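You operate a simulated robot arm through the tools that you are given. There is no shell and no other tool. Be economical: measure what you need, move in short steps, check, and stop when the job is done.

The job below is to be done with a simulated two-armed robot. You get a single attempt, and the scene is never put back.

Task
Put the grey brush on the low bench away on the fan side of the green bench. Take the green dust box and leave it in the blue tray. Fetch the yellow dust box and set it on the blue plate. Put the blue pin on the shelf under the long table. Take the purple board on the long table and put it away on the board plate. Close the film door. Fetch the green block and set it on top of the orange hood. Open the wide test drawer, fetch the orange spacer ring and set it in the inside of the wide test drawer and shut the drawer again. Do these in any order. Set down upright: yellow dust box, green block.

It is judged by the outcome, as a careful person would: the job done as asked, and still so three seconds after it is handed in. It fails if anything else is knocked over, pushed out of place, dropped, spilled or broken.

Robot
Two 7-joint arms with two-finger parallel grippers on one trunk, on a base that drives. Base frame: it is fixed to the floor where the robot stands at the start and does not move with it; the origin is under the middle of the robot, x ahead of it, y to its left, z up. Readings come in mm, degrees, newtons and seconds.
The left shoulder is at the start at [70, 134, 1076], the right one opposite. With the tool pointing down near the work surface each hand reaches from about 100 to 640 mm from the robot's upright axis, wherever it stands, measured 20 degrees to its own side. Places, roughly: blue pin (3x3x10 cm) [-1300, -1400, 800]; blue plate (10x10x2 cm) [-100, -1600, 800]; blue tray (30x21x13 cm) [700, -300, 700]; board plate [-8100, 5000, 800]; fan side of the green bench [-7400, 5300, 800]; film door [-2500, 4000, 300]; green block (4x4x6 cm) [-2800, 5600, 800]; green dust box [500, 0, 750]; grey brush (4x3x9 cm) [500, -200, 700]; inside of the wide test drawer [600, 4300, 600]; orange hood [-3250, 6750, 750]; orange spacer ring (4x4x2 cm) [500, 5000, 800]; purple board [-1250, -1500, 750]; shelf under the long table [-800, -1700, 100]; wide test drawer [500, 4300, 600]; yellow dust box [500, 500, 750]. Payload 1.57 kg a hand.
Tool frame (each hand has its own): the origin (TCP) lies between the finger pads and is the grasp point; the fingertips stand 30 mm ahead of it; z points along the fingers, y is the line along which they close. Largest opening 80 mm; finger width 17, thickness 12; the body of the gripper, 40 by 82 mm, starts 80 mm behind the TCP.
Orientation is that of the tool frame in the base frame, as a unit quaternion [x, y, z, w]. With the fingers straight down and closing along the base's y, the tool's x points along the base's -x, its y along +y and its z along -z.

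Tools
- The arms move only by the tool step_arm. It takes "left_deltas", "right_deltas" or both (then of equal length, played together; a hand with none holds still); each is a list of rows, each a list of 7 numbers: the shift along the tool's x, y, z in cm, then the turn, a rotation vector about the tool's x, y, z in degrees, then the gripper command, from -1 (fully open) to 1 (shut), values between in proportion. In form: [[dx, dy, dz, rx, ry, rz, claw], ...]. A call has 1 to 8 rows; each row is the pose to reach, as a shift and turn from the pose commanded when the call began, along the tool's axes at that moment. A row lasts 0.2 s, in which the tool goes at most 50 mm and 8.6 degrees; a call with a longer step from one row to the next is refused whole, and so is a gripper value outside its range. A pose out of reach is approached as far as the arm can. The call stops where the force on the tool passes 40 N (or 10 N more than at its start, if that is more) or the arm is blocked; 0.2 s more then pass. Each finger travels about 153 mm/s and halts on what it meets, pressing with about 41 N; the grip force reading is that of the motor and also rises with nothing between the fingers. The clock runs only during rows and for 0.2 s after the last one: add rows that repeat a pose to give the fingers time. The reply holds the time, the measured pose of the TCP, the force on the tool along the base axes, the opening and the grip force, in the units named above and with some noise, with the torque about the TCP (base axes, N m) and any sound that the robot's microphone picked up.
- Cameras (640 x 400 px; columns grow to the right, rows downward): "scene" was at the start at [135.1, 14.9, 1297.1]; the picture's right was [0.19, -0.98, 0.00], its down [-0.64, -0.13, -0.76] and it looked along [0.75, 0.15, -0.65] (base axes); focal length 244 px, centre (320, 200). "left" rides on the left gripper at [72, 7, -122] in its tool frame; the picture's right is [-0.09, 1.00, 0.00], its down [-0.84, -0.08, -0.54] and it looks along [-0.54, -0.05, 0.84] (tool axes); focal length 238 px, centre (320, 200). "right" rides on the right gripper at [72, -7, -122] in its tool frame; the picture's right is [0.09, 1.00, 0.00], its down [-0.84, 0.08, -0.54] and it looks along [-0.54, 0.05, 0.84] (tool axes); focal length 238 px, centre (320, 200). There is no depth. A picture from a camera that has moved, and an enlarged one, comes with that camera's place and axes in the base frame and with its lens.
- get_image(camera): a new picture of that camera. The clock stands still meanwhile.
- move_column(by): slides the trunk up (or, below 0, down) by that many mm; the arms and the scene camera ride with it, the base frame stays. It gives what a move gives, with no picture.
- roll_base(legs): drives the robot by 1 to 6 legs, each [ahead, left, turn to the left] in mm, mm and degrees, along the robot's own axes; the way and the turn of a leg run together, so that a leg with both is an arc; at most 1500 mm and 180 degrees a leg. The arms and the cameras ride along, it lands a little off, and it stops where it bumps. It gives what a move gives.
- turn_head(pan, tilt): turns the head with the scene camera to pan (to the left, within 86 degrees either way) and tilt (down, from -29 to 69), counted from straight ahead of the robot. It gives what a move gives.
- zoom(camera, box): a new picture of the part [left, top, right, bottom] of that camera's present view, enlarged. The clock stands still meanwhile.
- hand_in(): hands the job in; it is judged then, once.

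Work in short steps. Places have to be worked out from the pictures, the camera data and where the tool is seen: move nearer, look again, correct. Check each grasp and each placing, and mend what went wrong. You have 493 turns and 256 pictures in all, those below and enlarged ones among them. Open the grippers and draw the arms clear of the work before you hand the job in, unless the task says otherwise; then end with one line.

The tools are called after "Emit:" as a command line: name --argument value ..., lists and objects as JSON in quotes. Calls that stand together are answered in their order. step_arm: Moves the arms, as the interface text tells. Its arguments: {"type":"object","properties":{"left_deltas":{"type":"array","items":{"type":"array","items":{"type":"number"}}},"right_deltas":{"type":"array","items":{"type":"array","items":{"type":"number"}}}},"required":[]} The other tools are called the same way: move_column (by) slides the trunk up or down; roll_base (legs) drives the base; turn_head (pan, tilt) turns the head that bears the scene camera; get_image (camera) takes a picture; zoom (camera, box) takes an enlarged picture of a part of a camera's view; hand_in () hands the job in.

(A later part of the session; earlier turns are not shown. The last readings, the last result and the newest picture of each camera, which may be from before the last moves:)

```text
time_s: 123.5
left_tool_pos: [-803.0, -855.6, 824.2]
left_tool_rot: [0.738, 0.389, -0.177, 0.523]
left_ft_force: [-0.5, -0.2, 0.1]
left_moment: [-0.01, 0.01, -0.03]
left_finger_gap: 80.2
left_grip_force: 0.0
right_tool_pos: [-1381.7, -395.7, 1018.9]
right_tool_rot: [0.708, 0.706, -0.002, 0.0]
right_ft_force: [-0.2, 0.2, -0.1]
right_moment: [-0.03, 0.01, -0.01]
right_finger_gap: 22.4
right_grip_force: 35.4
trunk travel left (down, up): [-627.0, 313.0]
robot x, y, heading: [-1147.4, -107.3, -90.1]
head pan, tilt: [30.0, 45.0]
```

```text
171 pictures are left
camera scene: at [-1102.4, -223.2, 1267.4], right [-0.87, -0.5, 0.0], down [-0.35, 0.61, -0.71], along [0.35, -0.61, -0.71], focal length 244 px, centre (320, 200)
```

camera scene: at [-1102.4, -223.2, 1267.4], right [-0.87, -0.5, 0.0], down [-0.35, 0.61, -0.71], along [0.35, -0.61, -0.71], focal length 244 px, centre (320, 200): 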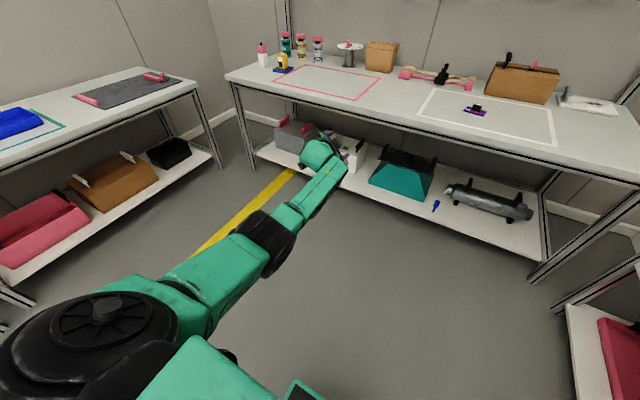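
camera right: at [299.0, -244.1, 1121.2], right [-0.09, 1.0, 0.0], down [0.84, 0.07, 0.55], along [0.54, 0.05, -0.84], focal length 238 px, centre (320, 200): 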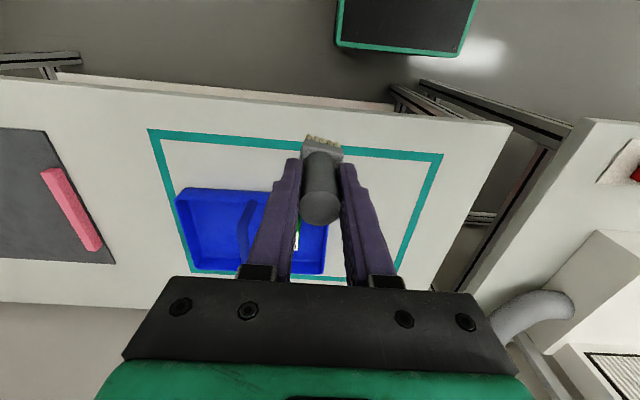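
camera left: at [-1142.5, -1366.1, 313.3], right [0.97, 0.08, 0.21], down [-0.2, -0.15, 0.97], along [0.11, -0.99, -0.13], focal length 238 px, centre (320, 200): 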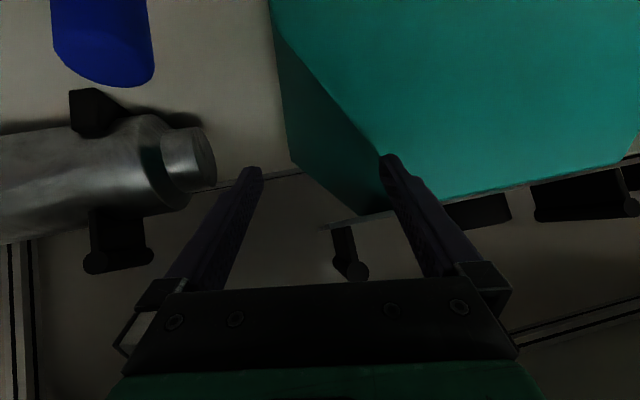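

The arm is straight. I'll roll the hand about its axis so the whole arm swivels.

Emit:
step_arm --left_deltas '[[0, 0, 0.6, 0, 0, 8, -1], [0, 0, 1.2, 0, 0, 16, -1], [0, 0, 1.8, 0, 0, 24, -1], [0, 0, 2.4, 0, 0, 32, -1], [0, 0, 3, 0, 0, 40, -1], [0, 0, 3.5, 0, 0, 48, -1], [0, 0, 4, 0, 0, 56, -1], [0, 0, 4, 0, 0, 64, -1]]'

Emit:
get_image --camera "scene"

```text
time_s: 125.3
left_tool_pos: [-801.7, -870.8, 841.9]
left_tool_rot: [0.831, -0.053, 0.126, 0.539]
left_ft_force: [-0.1, 0.5, 0.1]
left_moment: [0.01, 0.02, 0.0]
left_finger_gap: 80.1
left_grip_force: 0.1
left hand out of reach, approached as far as the arm can: row 3, 4, 5, 6, 7, 8
right_tool_pos: [-1381.8, -395.2, 1018.6]
right_tool_rot: [0.708, 0.706, -0.002, 0.001]
right_ft_force: [0.5, -0.3, 0.0]
right_moment: [-0.02, 0.02, 0.04]
right_finger_gap: 22.7
right_grip_force: 35.6
trunk travel left (down, up): [-627.0, 313.0]
robot x, y, heading: [-1146.9, -102.0, -89.9]
head pan, tilt: [30.0, 45.0]
```

```text
170 pictures are left
camera scene: at [-1102.9, -223.3, 1267.5], right [-0.87, -0.5, 0.0], down [-0.35, 0.61, -0.71], along [0.35, -0.61, -0.71], focal length 244 px, centre (320, 200)
```

scene: 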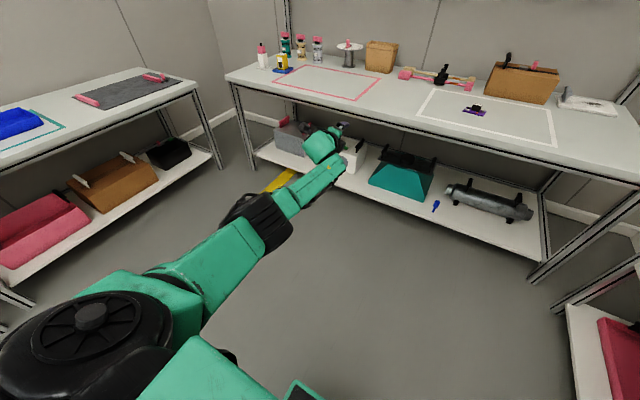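

The elbow now bulges to the left. I'll pull the hand straight back 180 mm and see how it bends.

Emit:
step_arm --left_deltas '[[0, 0, -4, 0, 0, 0, -1], [0, 0, -8, 0, 0, 0, -1], [0, 0, -12, 0, 0, 0, -1], [0, 0, -16, 0, 0, 0, -1], [0, 0, -20, 0, 0, 0, -1]]'

Emit:
get_image --camera "scene"

```text
time_s: 126.5
left_tool_pos: [-830.8, -686.8, 922.3]
left_tool_rot: [0.831, -0.061, 0.128, 0.538]
left_ft_force: [0.6, 0.2, 1.0]
left_moment: [0.02, 0.03, -0.02]
left_finger_gap: 79.7
left_grip_force: 0.0
right_tool_pos: [-1381.7, -395.2, 1019.8]
right_tool_rot: [0.708, 0.706, -0.003, 0.0]
right_ft_force: [-0.2, -0.3, -0.8]
right_moment: [-0.01, -0.01, 0.02]
right_finger_gap: 22.3
right_grip_force: 35.2
trunk travel left (down, up): [-627.0, 313.0]
robot x, y, heading: [-1143.4, -100.6, -89.9]
head pan, tilt: [30.0, 45.0]
```

```text
169 pictures are left
camera scene: at [-1102.5, -221.7, 1267.6], right [-0.87, -0.5, 0.0], down [-0.35, 0.61, -0.71], along [0.35, -0.61, -0.71], focal length 244 px, centre (320, 200)
```

scene: 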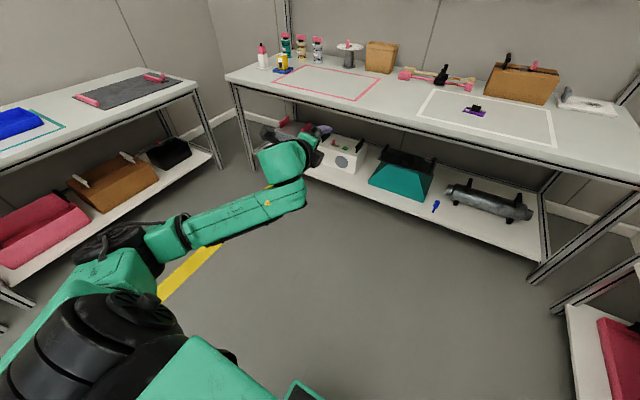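

The elbow is outside now. I'll rotate the hand toward pointing down in two stages while drawing it in.

Emit:
step_arm --left_deltas '[[-0.3, 0.15, -1.6, 4.57, 2.81, -6.1, -1], [-0.6, 0.3, -3.1, 9.1, 5.6, -12.2, -1], [-0.9, 0.4, -4.7, 13.7, 8.4, -18.4, -1], [-1.3, 0.6, -6.3, 18.3, 11.2, -24.5, -1], [-1.6, 0.7, -7.9, 22.8, 14, -30.6, -1], [-1.9, 0.9, -9.4, 27.4, 16.9, -36.7, -1], [-2.2, 1, -11, 32, 19.7, -42.8, -1]]'

Emit:
get_image --camera "scene"

```text
time_s: 128.1
left_tool_pos: [-870.2, -594.0, 969.4]
left_tool_rot: [0.875, 0.368, 0.074, 0.305]
left_ft_force: [-0.3, 0.5, -1.3]
left_moment: [0.0, -0.03, -0.02]
left_finger_gap: 80.0
left_grip_force: 0.1
right_tool_pos: [-1380.8, -393.7, 1019.9]
right_tool_rot: [0.708, 0.706, -0.001, 0.001]
right_ft_force: [-0.1, 1.7, -0.7]
right_moment: [-0.04, 0.0, -0.03]
right_finger_gap: 22.6
right_grip_force: 35.7
trunk travel left (down, up): [-627.0, 313.0]
robot x, y, heading: [-1140.5, -99.4, -89.8]
head pan, tilt: [30.0, 45.0]
```

```text
168 pictures are left
camera scene: at [-1102.2, -222.3, 1267.5], right [-0.87, -0.5, 0.0], down [-0.35, 0.61, -0.71], along [0.35, -0.61, -0.71], focal length 244 px, centre (320, 200)
```

scene: 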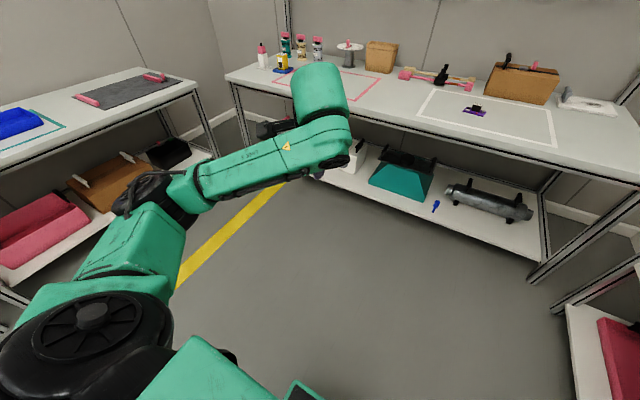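

Good. Second half of the rotation.

Emit:
step_arm --left_deltas '[[0.7, -1, -1.5, 4.57, 2.81, -6.1, -1], [1.4, -2, -3.1, 9.1, 5.6, -12.2, -1], [2.1, -3, -4.6, 13.7, 8.4, -18.4, -1], [2.9, -4, -6.1, 18.3, 11.2, -24.5, -1], [3.6, -5, -7.6, 22.8, 14, -30.6, -1], [4.3, -6, -9.2, 27.4, 16.9, -36.7, -1], [5, -7, -10.7, 32, 19.7, -42.8, -1]]'

Emit:
get_image --camera "scene"

```text
time_s: 129.7
left_tool_pos: [-913.3, -470.9, 1007.7]
left_tool_rot: [0.706, 0.708, 0.002, -0.001]
left_ft_force: [0.7, 0.3, 0.4]
left_moment: [0.01, -0.02, 0.0]
left_finger_gap: 79.7
left_grip_force: 0.1
right_tool_pos: [-1381.6, -395.1, 1018.5]
right_tool_rot: [0.709, 0.706, -0.002, 0.0]
right_ft_force: [0.1, -0.6, -0.2]
right_moment: [-0.01, 0.03, 0.0]
right_finger_gap: 22.5
right_grip_force: 34.7
trunk travel left (down, up): [-627.0, 313.0]
robot x, y, heading: [-1143.2, -107.3, -89.8]
head pan, tilt: [30.0, 45.0]
```

```text
167 pictures are left
camera scene: at [-1102.0, -222.7, 1267.5], right [-0.87, -0.5, 0.0], down [-0.35, 0.61, -0.71], along [0.35, -0.61, -0.71], focal length 244 px, centre (320, 200)
```

scene: 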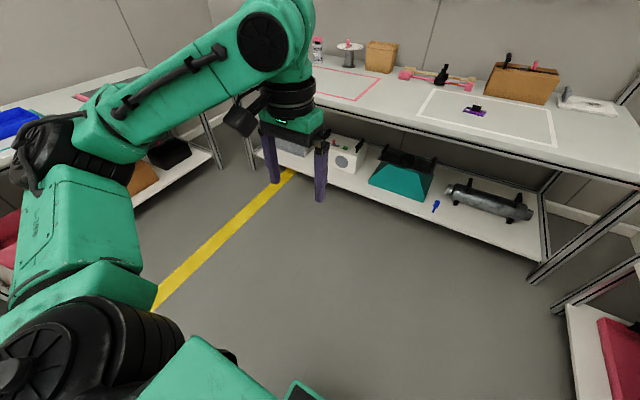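

The left arm is back in its normal posture. Now I'll approach the board on the long table.

Emit:
roll_base --legs '[[900, -150, -0.2]]'

Emit:
turn_head --pan 0 --tilt 50

Emit:
get_image --camera "scene"

Emit:
get_image --camera "left"

```text
time_s: 134.6
left_tool_pos: [-1078.4, -1393.1, 1007.6]
left_tool_rot: [0.714, 0.7, 0.001, -0.001]
left_ft_force: [0.3, 0.2, 0.6]
left_moment: [0.0, 0.01, 0.0]
left_finger_gap: 79.8
left_grip_force: 0.1
right_tool_pos: [-1543.5, -1308.9, 1018.6]
right_tool_rot: [0.715, 0.7, -0.002, 0.001]
right_ft_force: [0.0, -0.3, 0.4]
right_moment: [0.0, 0.0, -0.01]
right_finger_gap: 22.6
right_grip_force: 35.8
trunk travel left (down, up): [-627.0, 313.0]
robot x, y, heading: [-1302.1, -1019.5, -91.1]
head pan, tilt: [30.0, 45.0]
```

```text
time_s: 135.6
left_tool_pos: [-1079.2, -1393.0, 1008.1]
left_tool_rot: [0.714, 0.7, 0.001, 0.001]
left_ft_force: [0.3, 0.2, 0.6]
left_moment: [0.01, -0.01, 0.01]
left_finger_gap: 80.1
left_grip_force: 0.1
right_tool_pos: [-1542.8, -1307.9, 1019.2]
right_tool_rot: [0.714, 0.7, -0.002, 0.001]
right_ft_force: [-0.6, -0.1, 0.8]
right_moment: [-0.01, -0.01, 0.0]
right_finger_gap: 22.4
right_grip_force: 34.8
trunk travel left (down, up): [-627.0, 313.0]
robot x, y, heading: [-1298.5, -1018.0, -90.8]
head pan, tilt: [0.0, 50.0]
```

```text
166 pictures are left
camera scene: at [-1302.7, -1147.2, 1260.6], right [-1.0, 0.02, 0.0], down [0.01, 0.77, -0.64], along [-0.01, -0.64, -0.77], focal length 244 px, centre (320, 200)
```

scene: 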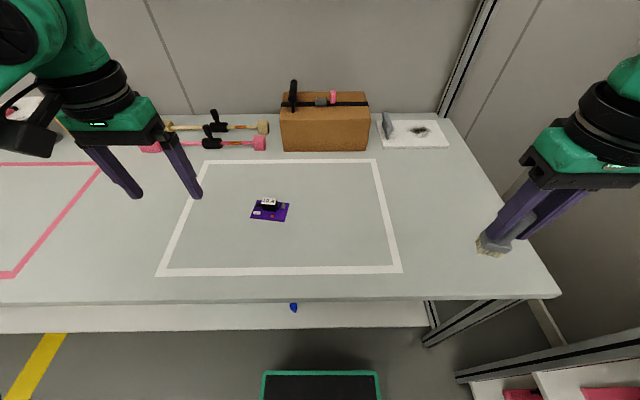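

```text
165 pictures are left
camera left: at [-1071.8, -1321.7, 1129.5], right [0.99, -0.11, 0.0], down [-0.09, -0.84, 0.54], along [-0.06, -0.54, -0.84], focal length 238 px, centre (320, 200)
```

left: 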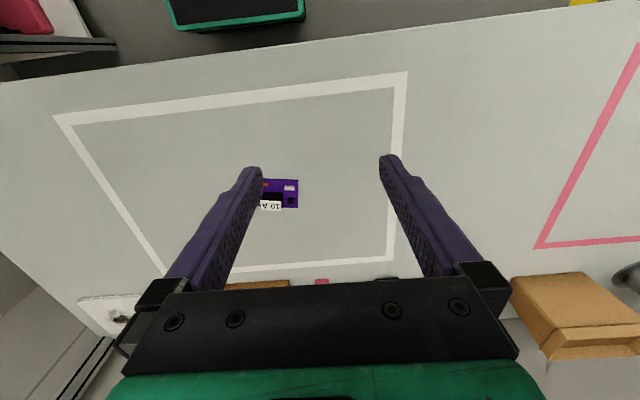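

Board at about (−1176, −1535). I'll zoom for details.

Emit:
zoom --camera "scene" --box '[230, 180, 310, 240]'

Emit:
step_arm --left_deltas '[[-4, -2.5, 1, 0, 0, 0, -1], [-8, -5, 2, 0, 0, 0, -1], [-12, -7.3, 4, 0, 0, 0, -1], [-14, -9.5, 7, 0, 0, 0, -1], [-14, -9.5, 11, 0, 0, 0, -1]]'

Emit:
get_image --camera "left"

```text
6.67 times, centred on (270, 210) of scene
camera zoom: at [-1302.7, -1147.2, 1260.6], right [-1.0, 0.02, 0.0], down [0.01, 0.77, -0.64], along [-0.01, -0.64, -0.77], focal length 1626 px, centre (653, 133)
```

zoom: 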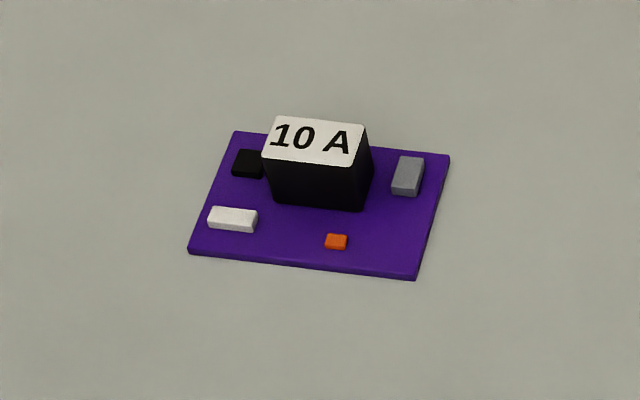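

```text
refused: row 3 steps farther than a row can; nothing moved
```

```text
163 pictures are left
camera left: at [-1071.8, -1321.7, 1129.5], right [0.99, -0.11, 0.0], down [-0.09, -0.84, 0.54], along [-0.06, -0.54, -0.84], focal length 238 px, centre (320, 200)
```

left: 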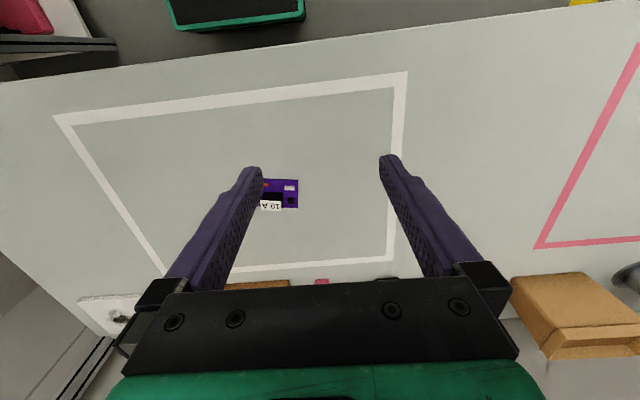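

The black module is about 38 mm wide and makes a good handle, with the board turned about 9° clockwise. I'll move above it in smaller rows.

Emit:
step_arm --left_deltas '[[-3, -2, 1, 0, 0, 1, -1], [-6, -4, 2.5, 0, 0, 2, -1], [-9, -6, 4.5, 0, 0, 4, -1], [-12, -8, 6.5, 0, 0, 6, -1], [-14.9, -9.9, 9, 0, 0, 8, -1], [-14.9, -9.9, 13, 0, 0, 8, -1]]'

Emit:
get_image --camera "left"

```text
time_s: 137.0
left_tool_pos: [-1179.5, -1540.4, 876.1]
left_tool_rot: [0.761, 0.648, 0.0, -0.001]
left_ft_force: [0.8, 0.0, 0.1]
left_moment: [-0.04, 0.0, 0.0]
left_finger_gap: 79.8
left_grip_force: 0.3
right_tool_pos: [-1544.0, -1309.5, 1017.7]
right_tool_rot: [0.714, 0.7, -0.001, -0.001]
right_ft_force: [-0.3, -0.2, -0.4]
right_moment: [-0.01, -0.01, 0.01]
right_finger_gap: 22.6
right_grip_force: 34.7
trunk travel left (down, up): [-627.0, 313.0]
robot x, y, heading: [-1298.8, -1017.1, -90.9]
head pan, tilt: [0.0, 50.0]
```

```text
162 pictures are left
camera left: at [-1163.7, -1471.2, 998.3], right [0.97, -0.25, 0.0], down [-0.21, -0.82, 0.54], along [-0.13, -0.52, -0.84], focal length 238 px, centre (320, 200)
```

left: 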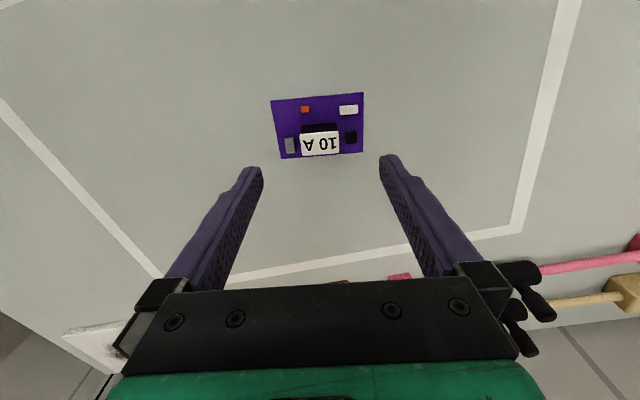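

Aligned and centered on the module. I'll descend to TCP z ≈ 812 and look.

Emit:
step_arm --left_deltas '[[0, -0.1, 2.2, 0, 0, 0, -1], [0, -0.1, 4.4, 0, 0, 0, -1], [0, -0.1, 6.4, 0, 0, 0, -1]]'

Emit:
get_image --camera "left"

Emit:
zoom --camera "scene" --box '[210, 150, 330, 240]'

```text
time_s: 137.8
left_tool_pos: [-1181.0, -1538.8, 811.4]
left_tool_rot: [0.761, 0.649, 0.001, 0.0]
left_ft_force: [0.1, 0.4, -0.8]
left_moment: [0.02, 0.02, -0.01]
left_finger_gap: 79.9
left_grip_force: 0.1
right_tool_pos: [-1544.6, -1308.3, 1020.2]
right_tool_rot: [0.714, 0.7, 0.0, 0.0]
right_ft_force: [-0.6, -0.4, 0.1]
right_moment: [-0.03, -0.01, -0.02]
right_finger_gap: 22.2
right_grip_force: 35.1
trunk travel left (down, up): [-627.0, 313.0]
robot x, y, heading: [-1300.3, -1019.1, -90.9]
head pan, tilt: [0.0, 50.0]
```

```text
161 pictures are left
camera left: at [-1165.2, -1469.9, 933.3], right [0.97, -0.25, 0.0], down [-0.21, -0.82, 0.54], along [-0.13, -0.52, -0.84], focal length 238 px, centre (320, 200)
```

left: 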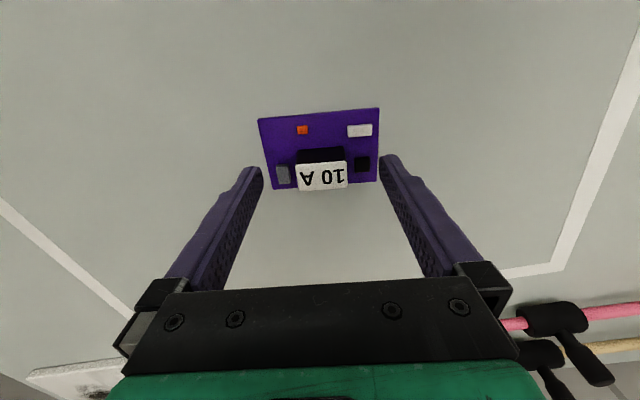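

```text
4.44 times, centred on (270, 195) of scene
camera zoom: at [-1302.9, -1147.5, 1260.5], right [-1.0, 0.02, 0.0], down [0.01, 0.77, -0.64], along [-0.01, -0.64, -0.77], focal length 1084 px, centre (542, 222)
```

zoom: 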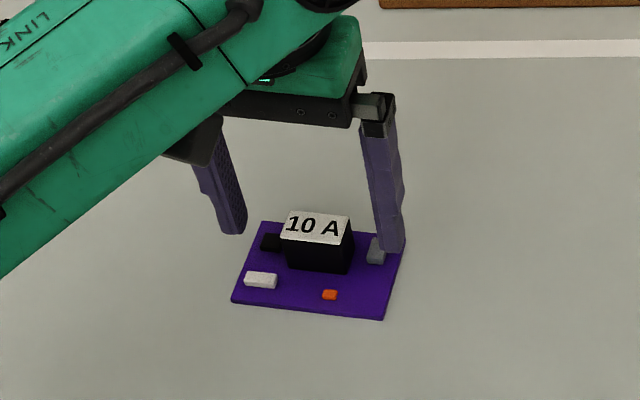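

The module top is at z ≈ 798. I'll descend 8 mm more (tips just above the small components) and close.

Emit:
step_arm --left_deltas '[[0.2, 0, 0.8, 0, 0, 0, -1], [0.2, 0, 0.8, 0, 0, 0, -0.4], [0.2, 0, 0.8, 0, 0, 0, 0.1], [0.2, 0, 0.8, 0, 0, 0, 1], [0.2, 0, 0.8, 0, 0, 0, 1], [0.2, 0, 0.8, 0, 0, 0, 1]]'

Emit:
get_image --camera "left"

```text
time_s: 139.2
left_tool_pos: [-1181.7, -1537.4, 804.4]
left_tool_rot: [0.761, 0.649, 0.001, -0.001]
left_ft_force: [0.7, 0.5, -0.2]
left_moment: [0.02, 0.05, -0.01]
left_finger_gap: 35.2
left_grip_force: 41.4
right_tool_pos: [-1544.2, -1308.3, 1018.6]
right_tool_rot: [0.713, 0.701, -0.002, 0.001]
right_ft_force: [1.2, 0.9, -0.3]
right_moment: [-0.01, 0.0, 0.01]
right_finger_gap: 22.3
right_grip_force: 34.4
trunk travel left (down, up): [-627.0, 313.0]
robot x, y, heading: [-1302.0, -1019.6, -90.9]
head pan, tilt: [0.0, 50.0]
```

```text
159 pictures are left
camera left: at [-1165.3, -1468.2, 925.6], right [0.97, -0.25, 0.0], down [-0.21, -0.82, 0.54], along [-0.13, -0.52, -0.84], focal length 238 px, centre (320, 200)
```

left: 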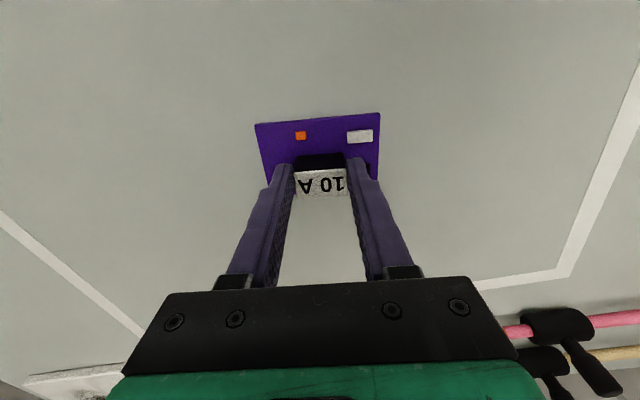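

Module gripped at 35 mm. I'll lift and retract.

Emit:
step_arm --left_deltas '[[0, 0, -2, 0, 0, 0, 1], [0, 0, -6, 0, 0, 0, 1], [0, 0, -10, 0, 0, 0, 1], [1, 1, -14, 0, 0, 0, 1], [4, 3, -17, 0, 0, -3, 1], [8, 5, -19, 0, 0, -6, 1], [12, 7, -20, 0, 0, -8, 1]]'

Emit:
get_image --camera "left"

Emit:
get_image --camera "scene"

```text
time_s: 140.8
left_tool_pos: [-1094.3, -1427.8, 1005.0]
left_tool_rot: [0.714, 0.7, 0.001, -0.001]
left_ft_force: [-1.2, -0.5, -1.3]
left_moment: [-0.02, 0.01, 0.0]
left_finger_gap: 34.9
left_grip_force: 41.2
right_tool_pos: [-1543.2, -1306.9, 1019.0]
right_tool_rot: [0.714, 0.7, -0.003, 0.001]
right_ft_force: [-0.2, 0.0, 0.2]
right_moment: [-0.04, -0.01, 0.0]
right_finger_gap: 22.3
right_grip_force: 35.3
trunk travel left (down, up): [-627.0, 313.0]
robot x, y, heading: [-1300.6, -1018.6, -90.9]
head pan, tilt: [0.0, 50.0]
```

```text
158 pictures are left
camera left: at [-1087.7, -1357.4, 1127.9], right [0.99, -0.11, 0.0], down [-0.09, -0.84, 0.54], along [-0.06, -0.54, -0.84], focal length 238 px, centre (320, 200)
```

left: 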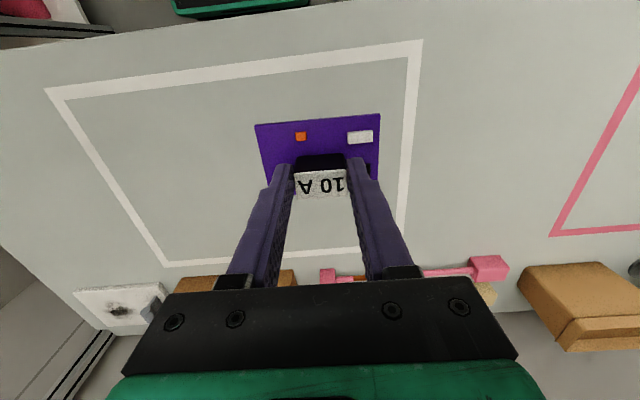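

```text
157 pictures are left
camera scene: at [-1301.6, -1145.5, 1260.7], right [-1.0, 0.02, 0.0], down [0.01, 0.77, -0.64], along [-0.01, -0.64, -0.77], focal length 244 px, centre (320, 200)
```

scene: 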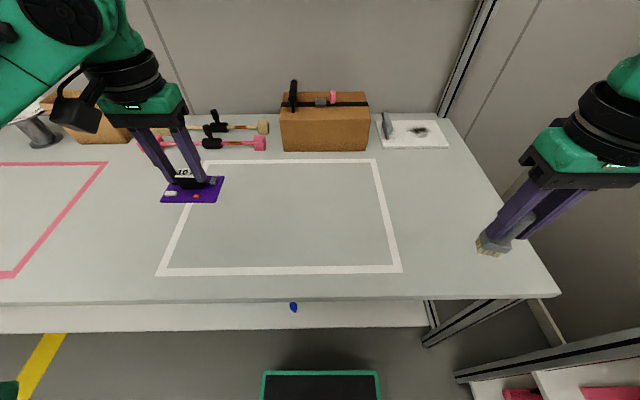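

Board held. I'll back off, turn around, and look at the room ahead.

Emit:
roll_base --legs '[[-650, 150, 0], [0, 0, 178]]'

Emit:
turn_head --pan 0 --tilt 15

Emit:
get_image --camera "scene"

```text
time_s: 151.7
left_tool_pos: [-1329.4, 54.0, 1006.0]
left_tool_rot: [-0.682, 0.731, 0.0, -0.002]
left_ft_force: [0.3, 1.0, -1.4]
left_moment: [-0.02, -0.04, -0.01]
left_finger_gap: 34.6
left_grip_force: 40.6
right_tool_pos: [-889.4, -91.2, 1020.0]
right_tool_rot: [-0.682, 0.732, 0.0, 0.001]
right_ft_force: [-0.6, -0.5, -0.4]
right_moment: [0.0, 0.03, 0.03]
right_finger_gap: 22.4
right_grip_force: 35.1
trunk travel left (down, up): [-627.0, 313.0]
robot x, y, heading: [-1143.6, -365.5, 86.1]
head pan, tilt: [0.0, 50.0]
```

```text
time_s: 152.7
left_tool_pos: [-1331.4, 53.3, 1006.1]
left_tool_rot: [-0.682, 0.731, 0.0, -0.001]
left_ft_force: [0.5, 0.7, -0.6]
left_moment: [0.02, 0.0, -0.02]
left_finger_gap: 35.1
left_grip_force: 41.1
right_tool_pos: [-888.5, -90.9, 1019.1]
right_tool_rot: [-0.681, 0.732, 0.0, 0.001]
right_ft_force: [-0.3, -0.3, 0.7]
right_moment: [0.01, -0.01, -0.01]
right_finger_gap: 22.2
right_grip_force: 35.2
trunk travel left (down, up): [-627.0, 313.0]
robot x, y, heading: [-1144.9, -371.4, 86.0]
head pan, tilt: [0.0, 15.0]
```

```text
156 pictures are left
camera scene: at [-1133.2, -226.9, 1314.2], right [1.0, -0.07, 0.0], down [-0.02, -0.26, -0.97], along [0.07, 0.96, -0.26], focal length 244 px, centre (320, 200)
```

scene: 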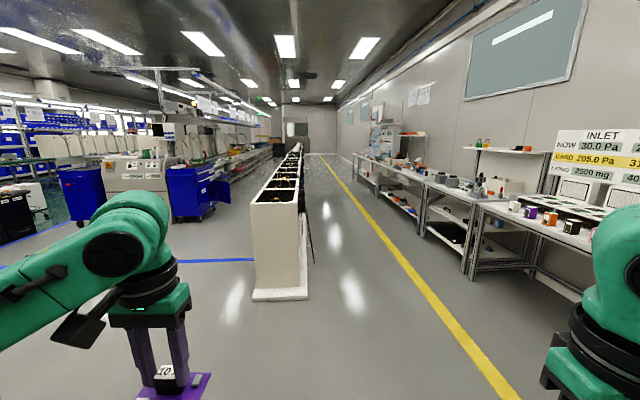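

A large lab. I need to go left (−x) first with the brush and board. I'll look left.

Emit:
turn_head --pan 55 --tilt 10

Emit:
get_image --camera "scene"

Emit:
turn_head --pan 86 --tilt 10

Emit:
get_image --camera "scene"

```text
time_s: 153.9
left_tool_pos: [-1331.4, 53.4, 1005.7]
left_tool_rot: [-0.681, 0.732, -0.001, -0.003]
left_ft_force: [0.3, 1.0, -0.6]
left_moment: [-0.02, -0.05, 0.01]
left_finger_gap: 34.8
left_grip_force: 40.6
right_tool_pos: [-888.4, -90.7, 1018.2]
right_tool_rot: [-0.681, 0.732, -0.001, 0.001]
right_ft_force: [0.3, 0.0, -0.8]
right_moment: [0.01, 0.01, 0.04]
right_finger_gap: 22.3
right_grip_force: 35.7
trunk travel left (down, up): [-627.0, 313.0]
robot x, y, heading: [-1143.5, -370.1, 85.9]
head pan, tilt: [55.0, 10.0]
```

```text
155 pictures are left
camera scene: at [-1211.8, -261.7, 1322.4], right [0.63, 0.78, 0.0], down [0.14, -0.11, -0.98], along [-0.77, 0.62, -0.17], focal length 244 px, centre (320, 200)
```

scene: 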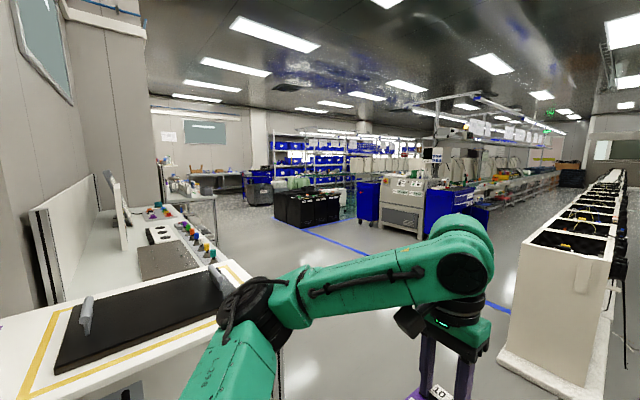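

```text
time_s: 154.9
left_tool_pos: [-1330.8, 52.9, 1005.0]
left_tool_rot: [-0.682, 0.731, 0.0, -0.003]
left_ft_force: [0.4, -1.1, -0.9]
left_moment: [0.0, 0.03, 0.02]
left_finger_gap: 34.8
left_grip_force: 40.9
right_tool_pos: [-889.2, -91.6, 1018.1]
right_tool_rot: [-0.681, 0.732, 0.0, 0.001]
right_ft_force: [-0.2, 0.7, 0.0]
right_moment: [0.02, 0.01, 0.0]
right_finger_gap: 22.6
right_grip_force: 35.0
trunk travel left (down, up): [-627.0, 313.0]
robot x, y, heading: [-1144.7, -365.0, 86.0]
head pan, tilt: [85.9, 10.0]
```

```text
154 pictures are left
camera scene: at [-1231.6, -307.1, 1322.4], right [0.14, 0.99, 0.0], down [0.17, -0.02, -0.98], along [-0.98, 0.14, -0.17], focal length 244 px, centre (320, 200)
```

scene: 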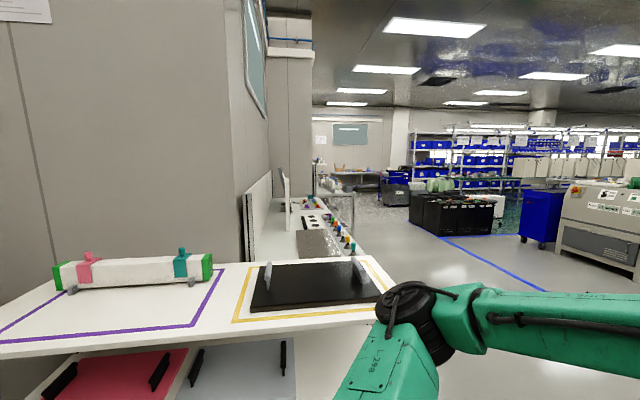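

The bench along the left wall ends near y ≈ 150, and the partition starts at y ≈ 1530. I'll drive between them: forward to y ≈ 790, then face −x.

Emit:
roll_base --legs '[[1150, 0, 4], [0, 0, 90]]'

Emit:
turn_head --pan -15 --tilt 15

Emit:
get_image --camera "scene"

```text
time_s: 164.6
left_tool_pos: [-1518.2, 565.7, 1005.6]
left_tool_rot: [1.0, 0.009, 0.001, 0.001]
left_ft_force: [0.3, 0.1, -0.6]
left_moment: [0.0, -0.04, 0.02]
left_finger_gap: 34.9
left_grip_force: 40.9
right_tool_pos: [-1413.6, 1018.7, 1019.1]
right_tool_rot: [1.0, 0.009, -0.002, -0.001]
right_ft_force: [0.5, 0.0, -0.4]
right_moment: [0.02, 0.01, -0.03]
right_finger_gap: 22.4
right_grip_force: 35.2
trunk travel left (down, up): [-627.0, 313.0]
robot x, y, heading: [-1115.7, 790.1, -178.7]
head pan, tilt: [85.9, 10.0]
```

```text
time_s: 166.4
left_tool_pos: [-1517.9, 566.4, 1005.9]
left_tool_rot: [1.0, 0.01, 0.001, 0.001]
left_ft_force: [-0.2, 0.4, -1.0]
left_moment: [0.01, -0.02, 0.0]
left_finger_gap: 34.9
left_grip_force: 40.9
right_tool_pos: [-1413.9, 1020.0, 1019.0]
right_tool_rot: [1.0, 0.008, 0.0, -0.001]
right_ft_force: [0.6, 0.0, 0.1]
right_moment: [0.0, 0.03, 0.0]
right_finger_gap: 22.3
right_grip_force: 35.3
trunk travel left (down, up): [-627.0, 313.0]
robot x, y, heading: [-1114.1, 791.1, -178.7]
head pan, tilt: [-15.0, 15.0]
```

```text
153 pictures are left
camera scene: at [-1254.0, 808.3, 1314.3], right [0.24, 0.97, 0.0], down [0.25, -0.06, -0.97], along [-0.94, 0.23, -0.26], focal length 244 px, centre (320, 200)
```

scene: 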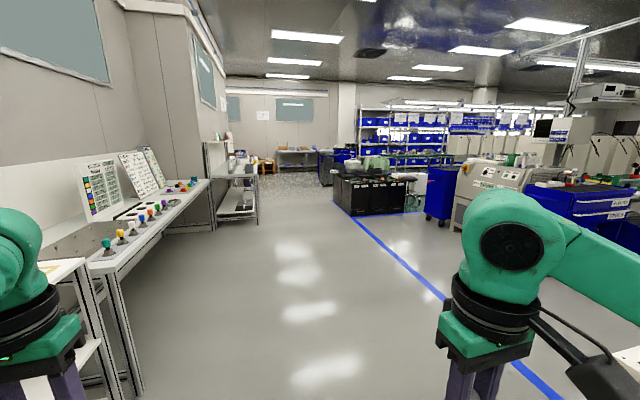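

Open floor ahead, with black bins at x ≈ −4750, y 2150–3600. I'll drive to about (−4000, 1250).

Emit:
roll_base --legs '[[0, 0, -10], [1500, 0, 0], [1450, 0, 0]]'

Emit:
turn_head --pan -30 --tilt 15

Emit:
get_image --camera "scene"

```text
time_s: 181.5
left_tool_pos: [-4513.0, 1056.8, 1005.5]
left_tool_rot: [0.997, -0.076, 0.001, 0.001]
left_ft_force: [0.0, 0.0, -0.8]
left_moment: [-0.06, 0.0, 0.0]
left_finger_gap: 35.3
left_grip_force: 40.7
right_tool_pos: [-4333.6, 1485.9, 1019.9]
right_tool_rot: [0.997, -0.076, -0.002, -0.001]
right_ft_force: [-0.4, 0.6, -0.8]
right_moment: [-0.05, 0.02, 0.02]
right_finger_gap: 22.3
right_grip_force: 35.1
trunk travel left (down, up): [-627.0, 313.0]
robot x, y, heading: [-4078.0, 1211.2, 171.4]
head pan, tilt: [-15.0, 15.0]
```

```text
time_s: 182.3
left_tool_pos: [-4511.9, 1058.2, 1005.3]
left_tool_rot: [0.997, -0.077, 0.002, 0.001]
left_ft_force: [-0.1, 0.5, -0.8]
left_moment: [-0.01, 0.02, 0.03]
left_finger_gap: 35.0
left_grip_force: 41.5
right_tool_pos: [-4331.8, 1488.3, 1018.5]
right_tool_rot: [0.997, -0.077, -0.001, -0.001]
right_ft_force: [1.0, -0.2, -1.0]
right_moment: [0.03, -0.01, 0.04]
right_finger_gap: 22.6
right_grip_force: 35.2
trunk travel left (down, up): [-627.0, 313.0]
robot x, y, heading: [-4078.9, 1204.7, 171.5]
head pan, tilt: [-30.0, 15.0]
```

```text
152 pictures are left
camera scene: at [-4198.2, 1272.2, 1314.2], right [0.62, 0.78, 0.0], down [0.2, -0.16, -0.97], along [-0.76, 0.6, -0.26], focal length 244 px, centre (320, 200)
```

scene: 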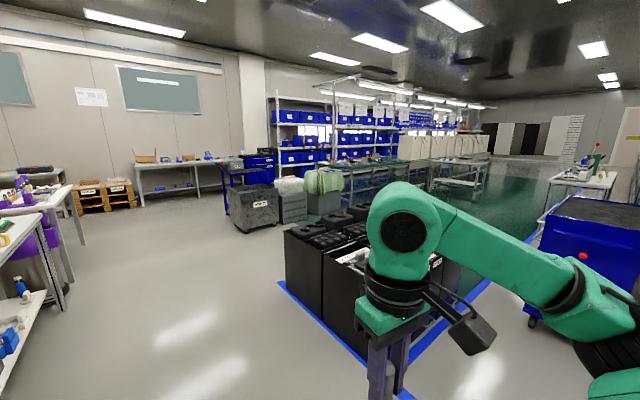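

The green bench has its front edge around x ≈ −7200 from y ≈ 4440 onward. The corridor passes between the bins (y > 2158) and the left bench (y < 1030). I'll drive through its middle at y ≈ 1600.

Emit:
roll_base --legs '[[0, 0, -14.7], [1000, 0, 0], [0, 0, 23.2], [1450, 0, 0]]'

Emit:
turn_head --pan -60 --tilt 15

Emit:
get_image --camera "scene"

```text
time_s: 196.4
left_tool_pos: [-6878.7, 1412.7, 1005.7]
left_tool_rot: [1.0, -0.009, 0.001, 0.001]
left_ft_force: [-0.4, 0.5, -1.0]
left_moment: [0.01, -0.02, 0.03]
left_finger_gap: 35.2
left_grip_force: 40.8
right_tool_pos: [-6757.9, 1861.3, 1018.5]
right_tool_rot: [1.0, -0.01, -0.001, -0.001]
right_ft_force: [-0.3, -0.2, -0.7]
right_moment: [0.02, 0.0, -0.02]
right_finger_gap: 22.5
right_grip_force: 35.7
trunk travel left (down, up): [-627.0, 313.0]
robot x, y, heading: [-6466.0, 1621.0, 178.8]
head pan, tilt: [-30.0, 15.0]
```

```text
time_s: 197.4
left_tool_pos: [-6878.3, 1412.1, 1004.2]
left_tool_rot: [1.0, -0.009, 0.001, 0.001]
left_ft_force: [-0.8, 0.3, -0.7]
left_moment: [0.0, -0.03, 0.01]
left_finger_gap: 34.9
left_grip_force: 40.7
right_tool_pos: [-6757.7, 1860.7, 1018.7]
right_tool_rot: [1.0, -0.01, -0.002, -0.001]
right_ft_force: [0.1, 0.3, 0.0]
right_moment: [0.02, 0.0, -0.01]
right_finger_gap: 22.4
right_grip_force: 35.2
trunk travel left (down, up): [-627.0, 313.0]
robot x, y, heading: [-6464.1, 1620.6, 179.1]
head pan, tilt: [-60.0, 15.0]
```

```text
151 pictures are left
camera scene: at [-6561.4, 1700.6, 1314.3], right [0.87, 0.49, 0.0], down [0.13, -0.23, -0.97], along [-0.47, 0.84, -0.26], focal length 244 px, centre (320, 200)
```

scene: 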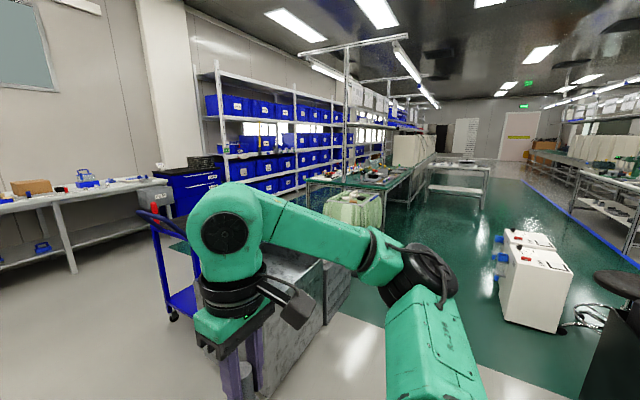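

The lane up to the green bench runs between the carts (x < −7150) and the white boxes (x > −6150). I'll turn right and drive along +y at x ≈ −6580.

Emit:
roll_base --legs '[[0, 0, -89], [1500, 130, 0]]'

Emit:
turn_head --pan 30 --tilt 20

Emit:
get_image --camera "scene"

```text
refused: leg 2 is longer than a leg can be; nothing moved
```

```text
time_s: 199.1
left_tool_pos: [-6878.8, 1412.3, 1004.9]
left_tool_rot: [1.0, -0.009, 0.002, 0.001]
left_ft_force: [0.1, 0.7, 0.0]
left_moment: [-0.01, 0.0, -0.03]
left_finger_gap: 34.9
left_grip_force: 41.1
right_tool_pos: [-6757.7, 1862.2, 1018.8]
right_tool_rot: [1.0, -0.01, 0.0, -0.001]
right_ft_force: [0.1, 0.4, -0.2]
right_moment: [-0.05, 0.0, -0.03]
right_finger_gap: 22.3
right_grip_force: 35.1
trunk travel left (down, up): [-627.0, 313.0]
robot x, y, heading: [-6464.9, 1620.1, 178.9]
head pan, tilt: [30.0, 20.0]
```

```text
150 pictures are left
camera scene: at [-6597.4, 1573.9, 1306.1], right [-0.49, 0.87, 0.0], down [0.3, 0.17, -0.94], along [-0.82, -0.46, -0.34], focal length 244 px, centre (320, 200)
```

scene: 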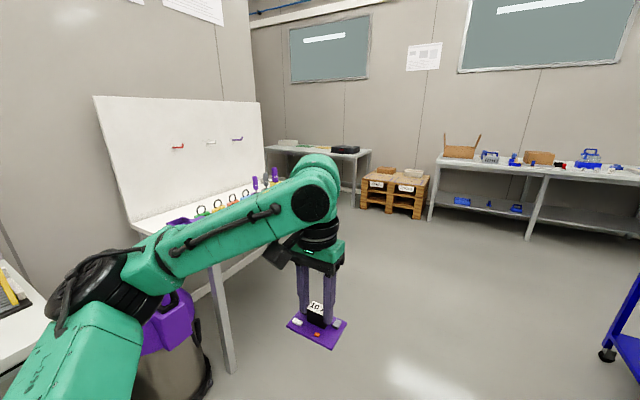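

I'll resend with shorter legs.

Emit:
roll_base --legs '[[0, 0, -89], [1480, 130, 0]]'

Emit:
get_image --camera "scene"

```text
time_s: 210.2
left_tool_pos: [-6774.3, 3524.0, 1006.1]
left_tool_rot: [-0.694, 0.72, -0.001, -0.002]
left_ft_force: [0.1, -0.3, -0.7]
left_moment: [-0.01, 0.02, -0.03]
left_finger_gap: 35.1
left_grip_force: 41.3
right_tool_pos: [-6328.4, 3395.3, 1019.1]
right_tool_rot: [-0.694, 0.72, 0.001, 0.001]
right_ft_force: [-0.9, 0.2, 0.0]
right_moment: [0.0, 0.0, 0.01]
right_finger_gap: 22.5
right_grip_force: 34.9
trunk travel left (down, up): [-627.0, 313.0]
robot x, y, heading: [-6575.9, 3107.9, 88.1]
head pan, tilt: [30.0, 20.0]
```

```text
149 pictures are left
camera scene: at [-6614.4, 3240.8, 1306.1], right [0.88, 0.47, 0.0], down [0.16, -0.3, -0.94], along [-0.44, 0.83, -0.34], focal length 244 px, centre (320, 200)
```

scene: 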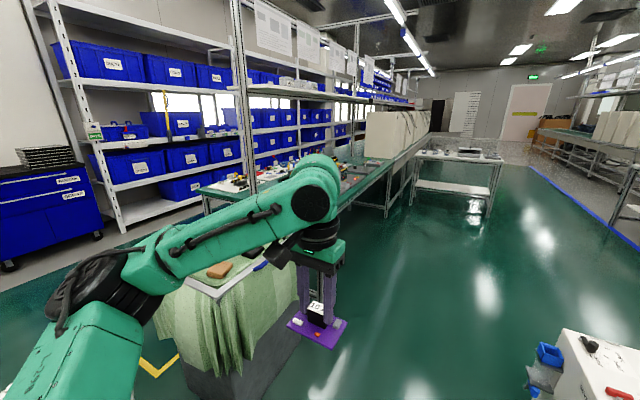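

I'll zoom on the green bench.

Emit:
zoom --camera "scene" --box '[180, 100, 440, 260]'

```text
2.46 times, centred on (310, 180) of scene
camera zoom: at [-6614.4, 3240.8, 1306.1], right [0.88, 0.47, 0.0], down [0.16, -0.3, -0.94], along [-0.44, 0.83, -0.34], focal length 600 px, centre (345, 249)
```

zoom: 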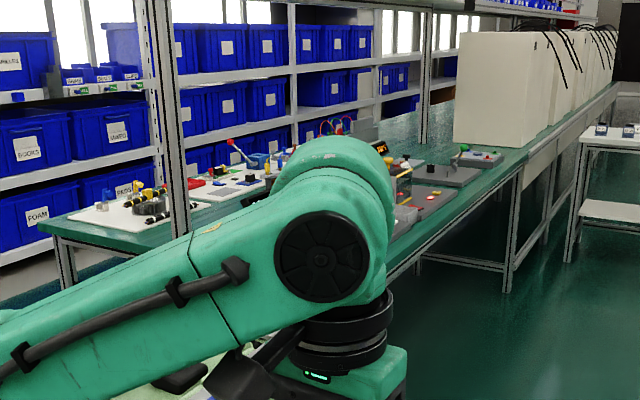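

I'll drive ahead about 1400 to be level with the bench, keeping centered in the lane.

Emit:
roll_base --legs '[[1400, 0, 2]]'

Emit:
turn_head --pan 65 --tilt 25

Emit:
get_image --camera "scene"

```text
time_s: 217.2
left_tool_pos: [-6708.1, 4922.1, 1005.8]
left_tool_rot: [-0.688, 0.726, 0.0, -0.001]
left_ft_force: [0.0, 0.1, -0.7]
left_moment: [-0.01, -0.01, 0.01]
left_finger_gap: 35.0
left_grip_force: 41.1
right_tool_pos: [-6262.1, 4785.2, 1018.6]
right_tool_rot: [-0.687, 0.727, 0.0, 0.002]
right_ft_force: [0.2, -0.6, -1.3]
right_moment: [-0.03, -0.01, -0.02]
right_finger_gap: 22.3
right_grip_force: 34.9
trunk travel left (down, up): [-627.0, 313.0]
robot x, y, heading: [-6512.6, 4504.1, 87.1]
head pan, tilt: [30.0, 20.0]
```

```text
time_s: 218.2
left_tool_pos: [-6707.3, 4921.9, 1006.1]
left_tool_rot: [-0.688, 0.726, -0.001, -0.001]
left_ft_force: [-0.8, -0.2, -1.2]
left_moment: [-0.03, 0.0, 0.03]
left_finger_gap: 35.1
left_grip_force: 40.8
right_tool_pos: [-6263.9, 4784.5, 1019.9]
right_tool_rot: [-0.687, 0.726, 0.0, 0.002]
right_ft_force: [0.2, 0.0, -1.7]
right_moment: [0.03, -0.01, 0.02]
right_finger_gap: 22.7
right_grip_force: 35.4
trunk travel left (down, up): [-627.0, 313.0]
robot x, y, heading: [-6515.4, 4504.1, 87.1]
head pan, tilt: [65.0, 25.0]
```

```text
147 pictures are left
camera scene: at [-6591.7, 4595.4, 1298.0], right [0.47, 0.88, 0.0], down [0.37, -0.2, -0.91], along [-0.8, 0.42, -0.42], focal length 244 px, centre (320, 200)
```

scene: 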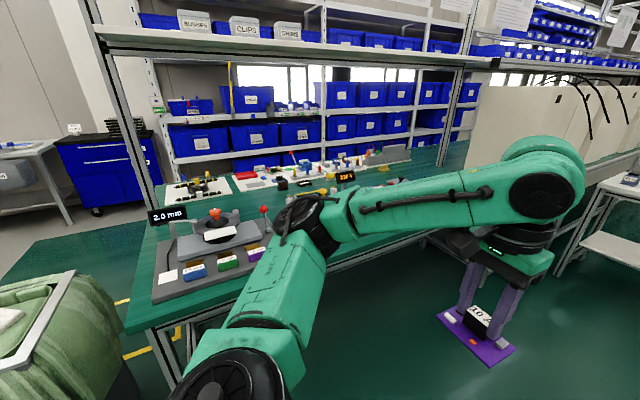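

Bench top z ≈ 760, front edge x ≈ −7180, back edge x ≈ −8240. I'll drive ahead to y ≈ 5250 and turn to face the bench.

Emit:
roll_base --legs '[[750, -40, 0], [0, 0, 93]]'

Emit:
turn_head --pan 0 --tilt 22

Emit:
get_image --camera "scene"

```text
time_s: 226.3
left_tool_pos: [-6844.6, 5041.7, 1005.8]
left_tool_rot: [1.0, 0.011, 0.002, 0.0]
left_ft_force: [0.4, 0.8, -0.9]
left_moment: [0.01, -0.03, -0.01]
left_finger_gap: 35.0
left_grip_force: 40.7
right_tool_pos: [-6741.2, 5494.7, 1017.8]
right_tool_rot: [1.0, 0.009, -0.002, -0.001]
right_ft_force: [0.4, -0.5, 0.1]
right_moment: [-0.01, 0.02, 0.02]
right_finger_gap: 22.2
right_grip_force: 35.3
trunk travel left (down, up): [-627.0, 313.0]
robot x, y, heading: [-6443.3, 5261.6, -178.7]
head pan, tilt: [65.0, 25.0]
```

```text
time_s: 227.6
left_tool_pos: [-6844.7, 5040.7, 1005.1]
left_tool_rot: [1.0, 0.011, 0.001, 0.001]
left_ft_force: [-0.6, -0.4, -1.0]
left_moment: [0.0, 0.02, -0.01]
left_finger_gap: 34.9
left_grip_force: 41.5
right_tool_pos: [-6741.6, 5494.5, 1018.4]
right_tool_rot: [1.0, 0.01, -0.002, -0.001]
right_ft_force: [-0.2, -0.2, -0.3]
right_moment: [0.0, -0.01, -0.01]
right_finger_gap: 22.5
right_grip_force: 34.9
trunk travel left (down, up): [-627.0, 313.0]
robot x, y, heading: [-6438.7, 5266.1, -178.6]
head pan, tilt: [0.0, 22.0]
```

```text
146 pictures are left
camera scene: at [-6583.3, 5259.4, 1302.9], right [-0.02, 1.0, 0.0], down [0.37, 0.01, -0.93], along [-0.93, -0.02, -0.37], focal length 244 px, centre (320, 200)
```

scene: 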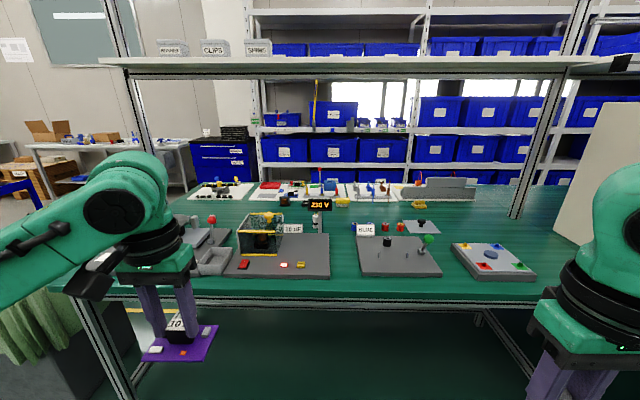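

I'll zoom on the bench items.

Emit:
zoom --camera "scene" --box '[170, 165, 370, 290]'

Emit:
zoom --camera "scene" --box '[350, 165, 550, 290]'

```text
3.20 times, centred on (270, 228) of scene
camera zoom: at [-6583.3, 5259.4, 1302.9], right [-0.02, 1.0, 0.0], down [0.37, 0.01, -0.93], along [-0.93, -0.02, -0.37], focal length 780 px, centre (480, 112)
```

zoom: 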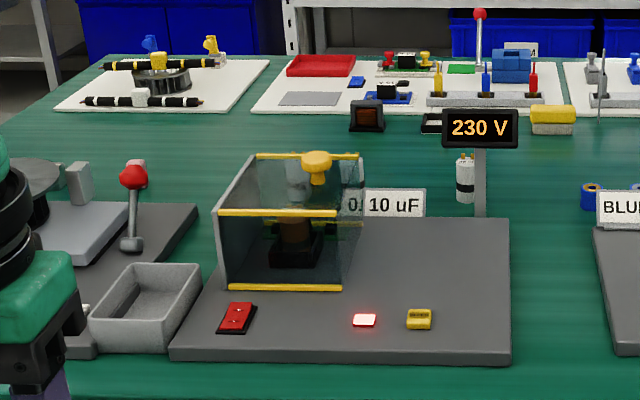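

```text
3.20 times, centred on (450, 228) of scene
camera zoom: at [-6583.3, 5259.4, 1302.9], right [-0.02, 1.0, 0.0], down [0.37, 0.01, -0.93], along [-0.93, -0.02, -0.37], focal length 780 px, centre (-96, 112)
```

zoom: 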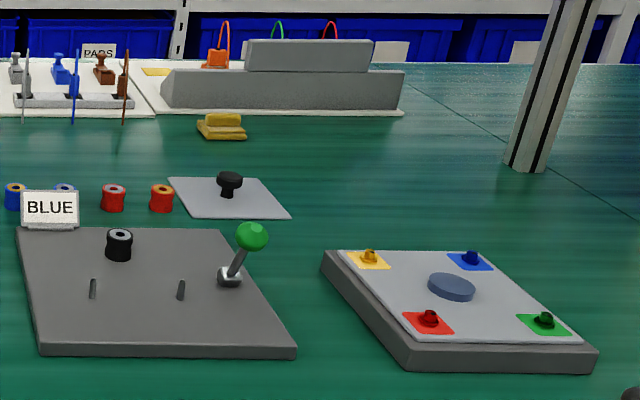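

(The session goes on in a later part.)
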